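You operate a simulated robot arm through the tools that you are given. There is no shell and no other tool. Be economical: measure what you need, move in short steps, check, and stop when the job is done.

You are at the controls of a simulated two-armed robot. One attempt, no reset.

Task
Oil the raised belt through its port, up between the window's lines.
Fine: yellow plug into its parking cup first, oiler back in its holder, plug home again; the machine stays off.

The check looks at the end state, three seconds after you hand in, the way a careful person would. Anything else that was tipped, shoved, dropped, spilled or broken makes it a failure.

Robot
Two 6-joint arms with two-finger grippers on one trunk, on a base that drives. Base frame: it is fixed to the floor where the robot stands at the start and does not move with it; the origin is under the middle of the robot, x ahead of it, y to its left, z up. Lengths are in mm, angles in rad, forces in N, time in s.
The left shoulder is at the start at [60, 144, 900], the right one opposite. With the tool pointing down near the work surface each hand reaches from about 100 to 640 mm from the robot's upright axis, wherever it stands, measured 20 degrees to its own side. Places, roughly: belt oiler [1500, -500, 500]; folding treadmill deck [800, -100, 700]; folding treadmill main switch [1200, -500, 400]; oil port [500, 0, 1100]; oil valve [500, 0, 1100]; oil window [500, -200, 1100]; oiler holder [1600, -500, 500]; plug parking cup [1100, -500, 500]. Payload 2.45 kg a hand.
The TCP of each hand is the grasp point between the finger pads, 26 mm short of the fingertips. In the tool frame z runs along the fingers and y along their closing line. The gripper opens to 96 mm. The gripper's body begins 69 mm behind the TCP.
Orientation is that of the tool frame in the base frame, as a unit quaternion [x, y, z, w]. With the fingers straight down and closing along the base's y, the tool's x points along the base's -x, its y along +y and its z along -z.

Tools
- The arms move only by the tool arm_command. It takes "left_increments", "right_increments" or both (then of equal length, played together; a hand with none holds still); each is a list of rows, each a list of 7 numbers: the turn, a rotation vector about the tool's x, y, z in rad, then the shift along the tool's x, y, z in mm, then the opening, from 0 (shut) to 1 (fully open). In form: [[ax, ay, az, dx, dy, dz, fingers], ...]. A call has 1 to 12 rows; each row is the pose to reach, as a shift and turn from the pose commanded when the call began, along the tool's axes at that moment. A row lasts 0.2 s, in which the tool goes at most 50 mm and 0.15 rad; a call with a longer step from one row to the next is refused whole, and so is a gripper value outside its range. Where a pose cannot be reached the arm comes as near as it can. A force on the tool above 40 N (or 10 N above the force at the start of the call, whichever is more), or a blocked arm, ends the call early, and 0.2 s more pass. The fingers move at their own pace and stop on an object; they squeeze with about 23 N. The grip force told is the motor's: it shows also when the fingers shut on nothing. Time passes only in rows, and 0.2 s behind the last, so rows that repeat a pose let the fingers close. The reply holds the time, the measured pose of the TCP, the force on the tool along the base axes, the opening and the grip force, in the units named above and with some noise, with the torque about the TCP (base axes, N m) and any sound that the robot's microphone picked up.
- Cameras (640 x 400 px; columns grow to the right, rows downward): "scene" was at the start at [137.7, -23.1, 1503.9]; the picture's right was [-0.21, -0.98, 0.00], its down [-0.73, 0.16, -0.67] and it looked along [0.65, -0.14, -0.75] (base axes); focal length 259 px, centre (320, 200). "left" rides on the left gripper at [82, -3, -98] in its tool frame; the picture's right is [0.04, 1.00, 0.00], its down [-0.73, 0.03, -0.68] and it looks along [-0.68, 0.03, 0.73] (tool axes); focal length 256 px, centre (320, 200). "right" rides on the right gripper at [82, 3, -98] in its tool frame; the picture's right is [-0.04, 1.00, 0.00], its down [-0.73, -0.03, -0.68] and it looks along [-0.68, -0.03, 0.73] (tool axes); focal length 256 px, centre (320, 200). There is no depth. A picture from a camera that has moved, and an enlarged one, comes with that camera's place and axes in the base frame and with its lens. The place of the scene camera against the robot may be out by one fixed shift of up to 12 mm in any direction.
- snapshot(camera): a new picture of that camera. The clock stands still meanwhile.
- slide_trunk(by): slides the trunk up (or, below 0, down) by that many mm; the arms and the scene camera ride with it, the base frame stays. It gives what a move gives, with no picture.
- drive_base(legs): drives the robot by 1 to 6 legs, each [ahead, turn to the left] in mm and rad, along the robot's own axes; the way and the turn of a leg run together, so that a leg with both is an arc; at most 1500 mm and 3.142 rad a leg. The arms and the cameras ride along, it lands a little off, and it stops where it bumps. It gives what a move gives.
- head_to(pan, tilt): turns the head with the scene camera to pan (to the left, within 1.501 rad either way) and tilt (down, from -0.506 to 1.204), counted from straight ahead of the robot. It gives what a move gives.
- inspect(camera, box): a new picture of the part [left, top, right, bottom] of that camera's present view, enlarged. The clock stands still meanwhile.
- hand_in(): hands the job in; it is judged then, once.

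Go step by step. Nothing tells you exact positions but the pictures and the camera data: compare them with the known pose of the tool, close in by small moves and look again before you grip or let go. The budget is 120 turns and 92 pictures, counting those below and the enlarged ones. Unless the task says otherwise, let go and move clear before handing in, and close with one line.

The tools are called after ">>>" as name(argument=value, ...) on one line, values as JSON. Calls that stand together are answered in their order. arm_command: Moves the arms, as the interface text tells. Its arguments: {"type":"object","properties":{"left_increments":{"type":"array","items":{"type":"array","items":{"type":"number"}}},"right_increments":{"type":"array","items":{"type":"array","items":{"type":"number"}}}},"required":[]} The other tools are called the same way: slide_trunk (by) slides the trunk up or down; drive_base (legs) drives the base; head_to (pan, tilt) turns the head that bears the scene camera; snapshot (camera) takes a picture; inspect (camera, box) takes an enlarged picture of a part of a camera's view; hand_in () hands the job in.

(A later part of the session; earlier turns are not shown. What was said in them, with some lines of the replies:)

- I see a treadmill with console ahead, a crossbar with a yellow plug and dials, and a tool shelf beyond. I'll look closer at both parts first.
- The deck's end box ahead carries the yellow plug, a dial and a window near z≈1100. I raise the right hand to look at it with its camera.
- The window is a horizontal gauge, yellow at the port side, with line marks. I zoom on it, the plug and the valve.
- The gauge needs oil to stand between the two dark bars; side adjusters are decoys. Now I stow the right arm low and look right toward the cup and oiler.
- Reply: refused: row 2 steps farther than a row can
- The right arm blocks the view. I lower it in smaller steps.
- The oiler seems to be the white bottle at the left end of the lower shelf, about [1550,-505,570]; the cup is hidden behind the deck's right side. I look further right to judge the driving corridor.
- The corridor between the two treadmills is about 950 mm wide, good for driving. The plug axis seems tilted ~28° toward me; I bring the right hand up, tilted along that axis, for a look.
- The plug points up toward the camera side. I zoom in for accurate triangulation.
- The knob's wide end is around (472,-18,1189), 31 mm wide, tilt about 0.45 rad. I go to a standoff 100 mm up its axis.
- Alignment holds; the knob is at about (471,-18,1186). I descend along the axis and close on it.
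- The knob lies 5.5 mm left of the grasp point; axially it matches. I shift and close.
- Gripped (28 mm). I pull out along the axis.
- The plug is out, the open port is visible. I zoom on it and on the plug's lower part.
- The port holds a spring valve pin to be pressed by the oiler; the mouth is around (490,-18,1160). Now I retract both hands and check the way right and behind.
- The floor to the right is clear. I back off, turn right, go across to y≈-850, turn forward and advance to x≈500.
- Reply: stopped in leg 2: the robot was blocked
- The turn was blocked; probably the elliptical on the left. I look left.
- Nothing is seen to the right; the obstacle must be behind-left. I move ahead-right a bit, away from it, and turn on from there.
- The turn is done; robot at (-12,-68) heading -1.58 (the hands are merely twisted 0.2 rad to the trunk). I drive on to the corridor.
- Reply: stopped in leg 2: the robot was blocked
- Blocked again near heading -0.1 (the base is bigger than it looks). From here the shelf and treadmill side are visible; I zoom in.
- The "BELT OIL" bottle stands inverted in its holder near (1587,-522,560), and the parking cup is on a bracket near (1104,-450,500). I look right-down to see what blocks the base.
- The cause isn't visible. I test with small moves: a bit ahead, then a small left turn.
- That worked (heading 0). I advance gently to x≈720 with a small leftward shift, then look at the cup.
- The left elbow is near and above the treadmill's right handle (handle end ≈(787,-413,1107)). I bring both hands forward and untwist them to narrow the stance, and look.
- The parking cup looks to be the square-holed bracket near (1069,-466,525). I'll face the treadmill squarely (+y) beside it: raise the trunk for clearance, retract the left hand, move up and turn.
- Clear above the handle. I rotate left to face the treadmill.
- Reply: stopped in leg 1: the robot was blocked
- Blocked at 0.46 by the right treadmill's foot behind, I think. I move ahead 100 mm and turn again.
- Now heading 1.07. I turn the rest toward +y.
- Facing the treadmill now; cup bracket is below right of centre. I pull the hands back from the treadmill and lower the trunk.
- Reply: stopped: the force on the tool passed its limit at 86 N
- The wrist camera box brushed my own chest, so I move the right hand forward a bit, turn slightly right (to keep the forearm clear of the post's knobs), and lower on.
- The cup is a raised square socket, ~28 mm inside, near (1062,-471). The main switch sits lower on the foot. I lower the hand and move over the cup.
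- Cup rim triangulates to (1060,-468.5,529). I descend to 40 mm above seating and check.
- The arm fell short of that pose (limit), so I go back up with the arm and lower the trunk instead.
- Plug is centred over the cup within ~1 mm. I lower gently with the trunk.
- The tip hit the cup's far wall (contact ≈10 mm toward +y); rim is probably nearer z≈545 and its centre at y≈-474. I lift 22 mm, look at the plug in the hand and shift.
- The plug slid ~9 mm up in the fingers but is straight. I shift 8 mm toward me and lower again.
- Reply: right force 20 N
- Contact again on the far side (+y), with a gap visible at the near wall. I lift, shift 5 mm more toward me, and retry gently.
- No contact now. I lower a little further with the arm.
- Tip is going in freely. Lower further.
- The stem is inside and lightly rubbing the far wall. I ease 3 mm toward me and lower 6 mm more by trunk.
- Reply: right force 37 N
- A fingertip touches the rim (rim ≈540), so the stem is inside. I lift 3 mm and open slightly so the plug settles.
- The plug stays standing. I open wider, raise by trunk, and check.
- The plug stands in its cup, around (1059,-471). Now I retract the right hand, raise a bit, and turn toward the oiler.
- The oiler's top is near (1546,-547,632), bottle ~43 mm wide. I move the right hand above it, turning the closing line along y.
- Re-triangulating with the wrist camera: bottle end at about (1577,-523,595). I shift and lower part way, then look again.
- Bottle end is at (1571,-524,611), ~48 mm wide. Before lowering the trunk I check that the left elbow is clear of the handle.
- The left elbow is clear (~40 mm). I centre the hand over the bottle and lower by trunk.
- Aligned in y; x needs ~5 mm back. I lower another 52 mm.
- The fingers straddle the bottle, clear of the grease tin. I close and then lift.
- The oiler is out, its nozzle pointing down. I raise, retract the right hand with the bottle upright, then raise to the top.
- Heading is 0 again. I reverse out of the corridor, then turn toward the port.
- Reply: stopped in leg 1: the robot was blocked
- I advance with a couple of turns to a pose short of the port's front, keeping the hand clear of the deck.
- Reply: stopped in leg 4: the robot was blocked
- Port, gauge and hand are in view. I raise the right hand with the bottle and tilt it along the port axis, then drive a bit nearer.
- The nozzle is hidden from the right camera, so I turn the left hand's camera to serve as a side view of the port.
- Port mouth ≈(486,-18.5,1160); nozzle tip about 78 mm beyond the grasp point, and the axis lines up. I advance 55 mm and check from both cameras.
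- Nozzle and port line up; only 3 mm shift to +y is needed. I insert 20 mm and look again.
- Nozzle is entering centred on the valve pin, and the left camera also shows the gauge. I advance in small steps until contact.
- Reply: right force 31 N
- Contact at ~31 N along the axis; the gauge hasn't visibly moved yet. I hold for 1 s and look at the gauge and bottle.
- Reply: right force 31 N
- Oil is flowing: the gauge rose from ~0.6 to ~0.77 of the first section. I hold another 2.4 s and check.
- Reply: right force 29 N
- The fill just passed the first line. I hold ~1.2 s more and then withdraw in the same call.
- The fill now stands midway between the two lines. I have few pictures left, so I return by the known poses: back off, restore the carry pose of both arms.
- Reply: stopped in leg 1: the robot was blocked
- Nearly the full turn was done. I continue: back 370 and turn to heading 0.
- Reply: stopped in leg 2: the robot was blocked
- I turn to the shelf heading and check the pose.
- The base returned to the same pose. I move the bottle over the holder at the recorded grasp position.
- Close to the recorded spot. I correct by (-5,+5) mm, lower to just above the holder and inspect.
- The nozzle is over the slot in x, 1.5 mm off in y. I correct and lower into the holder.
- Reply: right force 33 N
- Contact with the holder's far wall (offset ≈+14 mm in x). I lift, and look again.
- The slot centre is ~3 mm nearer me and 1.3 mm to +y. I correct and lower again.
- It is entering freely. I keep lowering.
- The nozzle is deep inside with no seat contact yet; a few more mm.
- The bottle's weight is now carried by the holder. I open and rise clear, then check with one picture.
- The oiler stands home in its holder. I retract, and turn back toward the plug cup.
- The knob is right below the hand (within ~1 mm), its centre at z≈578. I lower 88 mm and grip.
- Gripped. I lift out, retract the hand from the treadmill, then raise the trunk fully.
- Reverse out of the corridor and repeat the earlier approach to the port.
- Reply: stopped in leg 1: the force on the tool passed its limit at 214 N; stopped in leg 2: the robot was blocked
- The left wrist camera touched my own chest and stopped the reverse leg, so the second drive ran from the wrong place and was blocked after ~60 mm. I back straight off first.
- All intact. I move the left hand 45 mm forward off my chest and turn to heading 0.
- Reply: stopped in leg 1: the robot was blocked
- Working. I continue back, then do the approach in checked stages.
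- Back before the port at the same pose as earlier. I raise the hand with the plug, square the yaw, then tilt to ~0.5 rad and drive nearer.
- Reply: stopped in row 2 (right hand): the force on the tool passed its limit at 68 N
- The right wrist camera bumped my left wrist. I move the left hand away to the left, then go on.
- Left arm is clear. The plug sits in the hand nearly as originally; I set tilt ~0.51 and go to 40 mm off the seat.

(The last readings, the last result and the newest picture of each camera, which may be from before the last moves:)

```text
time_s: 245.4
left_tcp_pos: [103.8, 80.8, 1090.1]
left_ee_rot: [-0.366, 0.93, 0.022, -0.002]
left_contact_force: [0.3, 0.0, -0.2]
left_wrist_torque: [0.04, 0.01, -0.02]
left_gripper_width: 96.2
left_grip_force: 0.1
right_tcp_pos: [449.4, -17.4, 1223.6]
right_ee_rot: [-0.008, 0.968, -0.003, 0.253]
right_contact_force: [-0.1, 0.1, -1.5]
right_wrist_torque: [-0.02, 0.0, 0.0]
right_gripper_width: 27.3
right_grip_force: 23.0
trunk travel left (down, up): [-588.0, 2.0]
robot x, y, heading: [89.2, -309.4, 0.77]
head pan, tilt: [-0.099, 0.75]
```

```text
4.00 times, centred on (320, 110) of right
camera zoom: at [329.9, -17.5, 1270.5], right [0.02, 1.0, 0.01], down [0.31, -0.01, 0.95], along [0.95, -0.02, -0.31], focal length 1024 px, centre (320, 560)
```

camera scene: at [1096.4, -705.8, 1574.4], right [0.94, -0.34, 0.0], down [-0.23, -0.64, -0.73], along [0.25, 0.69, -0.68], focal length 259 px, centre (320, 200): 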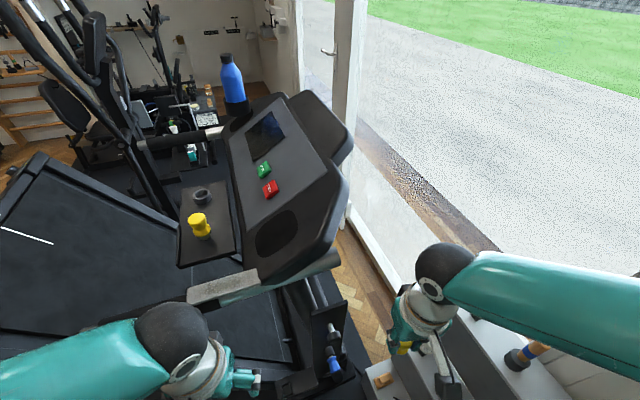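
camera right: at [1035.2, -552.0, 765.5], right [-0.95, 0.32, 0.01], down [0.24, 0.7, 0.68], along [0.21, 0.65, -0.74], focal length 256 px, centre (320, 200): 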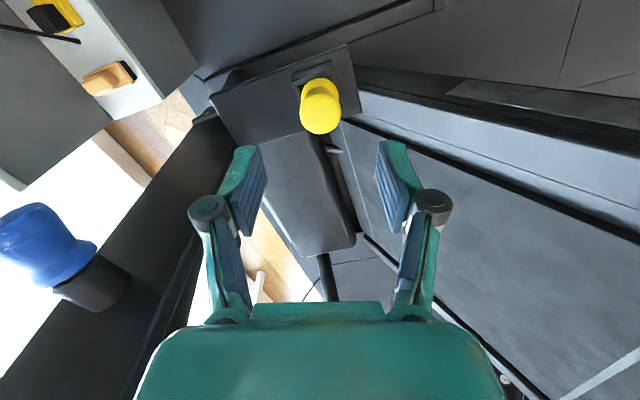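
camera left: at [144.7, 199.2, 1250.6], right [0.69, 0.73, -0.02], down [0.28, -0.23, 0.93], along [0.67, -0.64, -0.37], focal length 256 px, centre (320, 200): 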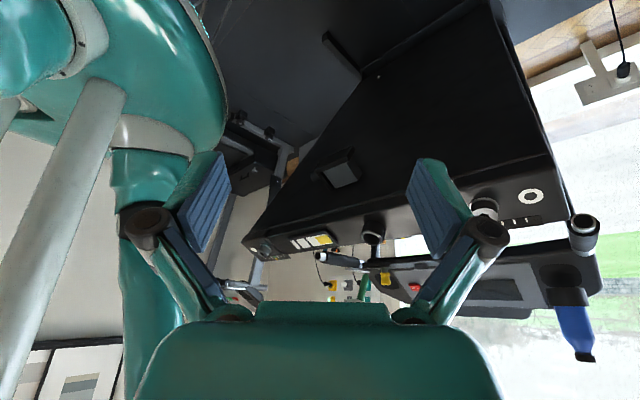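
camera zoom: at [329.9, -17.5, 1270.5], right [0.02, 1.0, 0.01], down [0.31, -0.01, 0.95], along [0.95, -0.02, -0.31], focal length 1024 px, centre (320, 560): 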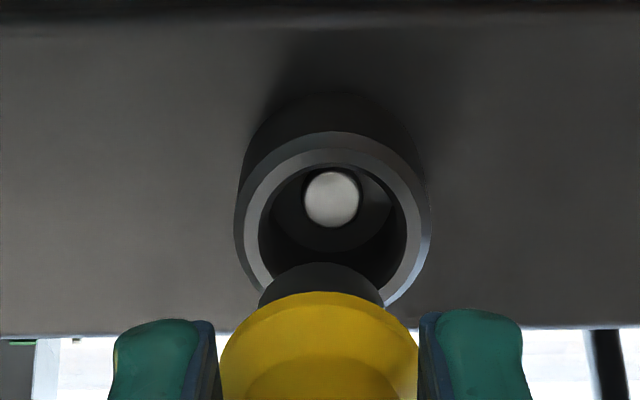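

The stem is 2 mm short in y and ~1.5 mm in tool x of the port's centre. I correct and insert gently.

>>> arm_command(right_increments=[[0, 0, 0, 1.5, 2.3, 0, 0], [0, 0, 0, 1.5, 2.3, 12, 0], [0, 0, 0, 1.5, 2.3, 24, 0], [0, 0, 0, 1.5, 2.3, 31, 0], [0, 0, 0, 1.5, 2.3, 31, 0]])

```text
time_s: 246.7
left_tcp_pos: [103.3, 80.5, 1090.7]
left_ee_rot: [-0.366, 0.93, 0.022, -0.003]
left_contact_force: [-0.2, 0.5, 0.0]
left_wrist_torque: [0.01, 0.01, -0.02]
left_gripper_width: 96.1
left_grip_force: 0.1
right_tcp_pos: [460.4, -15.2, 1195.4]
right_ee_rot: [-0.009, 0.968, -0.005, 0.251]
right_contact_force: [-5.3, -1.6, -4.7]
right_wrist_torque: [-0.06, 0.34, -0.03]
right_gripper_width: 27.2
right_grip_force: 23.0
trunk travel left (down, up): [-588.0, 2.0]
robot x, y, heading: [90.5, -305.9, 0.766]
head pan, tilt: [-0.099, 0.75]
```

The tip presses the forward wall slightly (lateral ≈7 N). I ease 2.5 mm back along tool x and read the force.

>>> arm_command(right_increments=[[0, 0, 0, 2.5, 0, 0, 0], [0, 0, 0, 2.5, 0, 0, 0]])

```text
time_s: 247.2
left_tcp_pos: [104.6, 80.3, 1089.7]
left_ee_rot: [-0.367, 0.93, 0.023, -0.004]
left_contact_force: [-0.3, 0.0, -0.4]
left_wrist_torque: [0.0, 0.0, 0.0]
left_gripper_width: 96.1
left_grip_force: 0.0
right_tcp_pos: [459.8, -15.7, 1195.2]
right_ee_rot: [-0.008, 0.968, -0.003, 0.252]
right_contact_force: [0.3, -0.6, -0.6]
right_wrist_torque: [0.07, -0.02, -0.01]
right_gripper_width: 27.5
right_grip_force: 22.7
trunk travel left (down, up): [-588.0, 2.0]
robot x, y, heading: [86.2, -304.5, 0.768]
head pan, tilt: [-0.099, 0.75]
```

Free now, with the stem inside the mouth. I advance further.

>>> arm_command(right_increments=[[0, 0, 0, 0.5, 0, 3, 0], [0, 0, 0, 0.5, 0, 6, 0], [0, 0, 0, 0.5, 0, 6, 0]])

```text
time_s: 248.1
left_tcp_pos: [104.1, 80.1, 1090.1]
left_ee_rot: [-0.366, 0.93, 0.023, -0.002]
left_contact_force: [-0.2, 0.4, 0.0]
left_wrist_torque: [0.02, 0.01, -0.01]
left_gripper_width: 96.0
left_grip_force: 0.2
right_tcp_pos: [461.8, -16.1, 1191.0]
right_ee_rot: [-0.009, 0.968, -0.003, 0.252]
right_contact_force: [0.3, -0.1, -1.1]
right_wrist_torque: [0.0, 0.0, -0.01]
right_gripper_width: 27.2
right_grip_force: 23.4
trunk travel left (down, up): [-588.0, 2.0]
robot x, y, heading: [90.9, -305.6, 0.766]
head pan, tilt: [-0.099, 0.75]
```

>>> arm_command(right_increments=[[0, 0, 0, 0, 0, 3, 0], [0, 0, 0, 0, 0, 6, 0], [0, 0, 0, 0, 0, 6, 0]])

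```text
time_s: 248.8
left_tcp_pos: [101.6, 79.9, 1090.4]
left_ee_rot: [-0.366, 0.93, 0.024, -0.001]
left_contact_force: [0.1, 0.5, 0.4]
left_wrist_torque: [0.01, -0.01, -0.04]
left_gripper_width: 95.9
left_grip_force: 0.0
right_tcp_pos: [463.0, -15.6, 1187.8]
right_ee_rot: [-0.008, 0.968, -0.002, 0.253]
right_contact_force: [-5.3, -0.5, 16.7]
right_wrist_torque: [-0.01, -0.46, 0.02]
right_gripper_width: 27.6
right_grip_force: 23.1
trunk travel left (down, up): [-588.0, 2.0]
robot x, y, heading: [88.6, -306.6, 0.768]
head pan, tilt: [-0.099, 0.75]
```

Contact at the flange's forward edge, so the true axis tilts a bit more. I back 3 mm, add 0.05 rad of tilt, and press in again.

>>> arm_command(right_increments=[[0, 0, 0, 0, 0, -4, 0], [0, -0.05, 0, 1.7, 0, -4, 0], [0, -0.05, 0, 1.7, 0, -1, 0], [0, -0.05, 0, 1.7, 0, 1, 0], [0, -0.05, 0, 1.7, 0, 1, 0]])

```text
time_s: 250.1
left_tcp_pos: [101.9, 78.8, 1090.3]
left_ee_rot: [-0.366, 0.93, 0.023, -0.002]
left_contact_force: [-0.3, 0.2, -0.7]
left_wrist_torque: [-0.01, 0.0, 0.01]
left_gripper_width: 95.7
left_grip_force: 0.0
right_tcp_pos: [461.6, -16.5, 1185.0]
right_ee_rot: [-0.009, 0.961, -0.002, 0.277]
right_contact_force: [-7.5, 0.5, 20.0]
right_wrist_torque: [-0.01, -0.22, 0.06]
right_gripper_width: 27.2
right_grip_force: 22.5
trunk travel left (down, up): [-588.0, 2.0]
robot x, y, heading: [90.1, -312.2, 0.769]
head pan, tilt: [-0.099, 0.75]
```

Now the reaction is axial and centred: the plug is seated. I release and withdraw along the axis, then take the last picture.

>>> arm_command(right_increments=[[0, 0, 0, 0, 0, 0, 0.35], [0, 0, 0, 0, 0, 0, 0.6], [0, 0, 0, 0, 0, 0, 0.8], [0, 0, 0, 0, 0, 0, 0.8], [0, 0, 0, 0, 0, -35, 0.8], [0, 0, 0, 0, 0, -75, 0.8], [0, 0, 0, 0, 0, -110, 0.8]])

>>> snapshot(camera="right")

```text
time_s: 251.7
left_tcp_pos: [103.7, 80.9, 1089.5]
left_ee_rot: [-0.366, 0.93, 0.023, -0.002]
left_contact_force: [0.0, 0.3, 0.3]
left_wrist_torque: [0.02, 0.01, -0.02]
left_gripper_width: 96.1
left_grip_force: 0.1
right_tcp_pos: [406.6, -15.0, 1275.8]
right_ee_rot: [-0.009, 0.961, -0.003, 0.276]
right_contact_force: [-0.8, -0.4, 0.8]
right_wrist_torque: [0.03, -0.01, 0.03]
right_gripper_width: 76.7
right_grip_force: 0.2
trunk travel left (down, up): [-588.0, 2.0]
robot x, y, heading: [92.1, -305.6, 0.764]
head pan, tilt: [-0.099, 0.75]
```

```text
0 pictures are left
camera right: at [285.5, -14.7, 1316.9], right [0.02, 1.0, 0.01], down [0.26, -0.01, 0.96], along [0.96, -0.02, -0.26], focal length 256 px, centre (320, 200)
```

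right: 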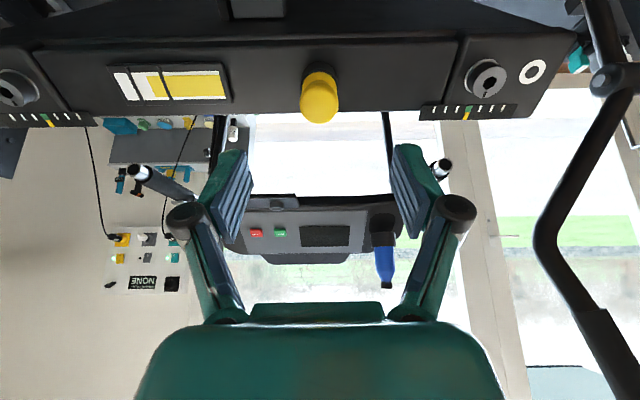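

The plug sits in its collar, the gauge fill stands between the two lines, the oiler is back in its holder, and both hands are clear. I hand in.

>>> hand_in()

```text
The job is handed in.
```

The belt is oiled: the fill stands about midway between the window's two lines. The oiler is back in its holder, the yellow plug is home in the port, and I never touched the machine's switch or controls. Along the way the base was stopped several times by obstacles I mostly couldn't see. In the pictures I took after that, nothing looked moved.
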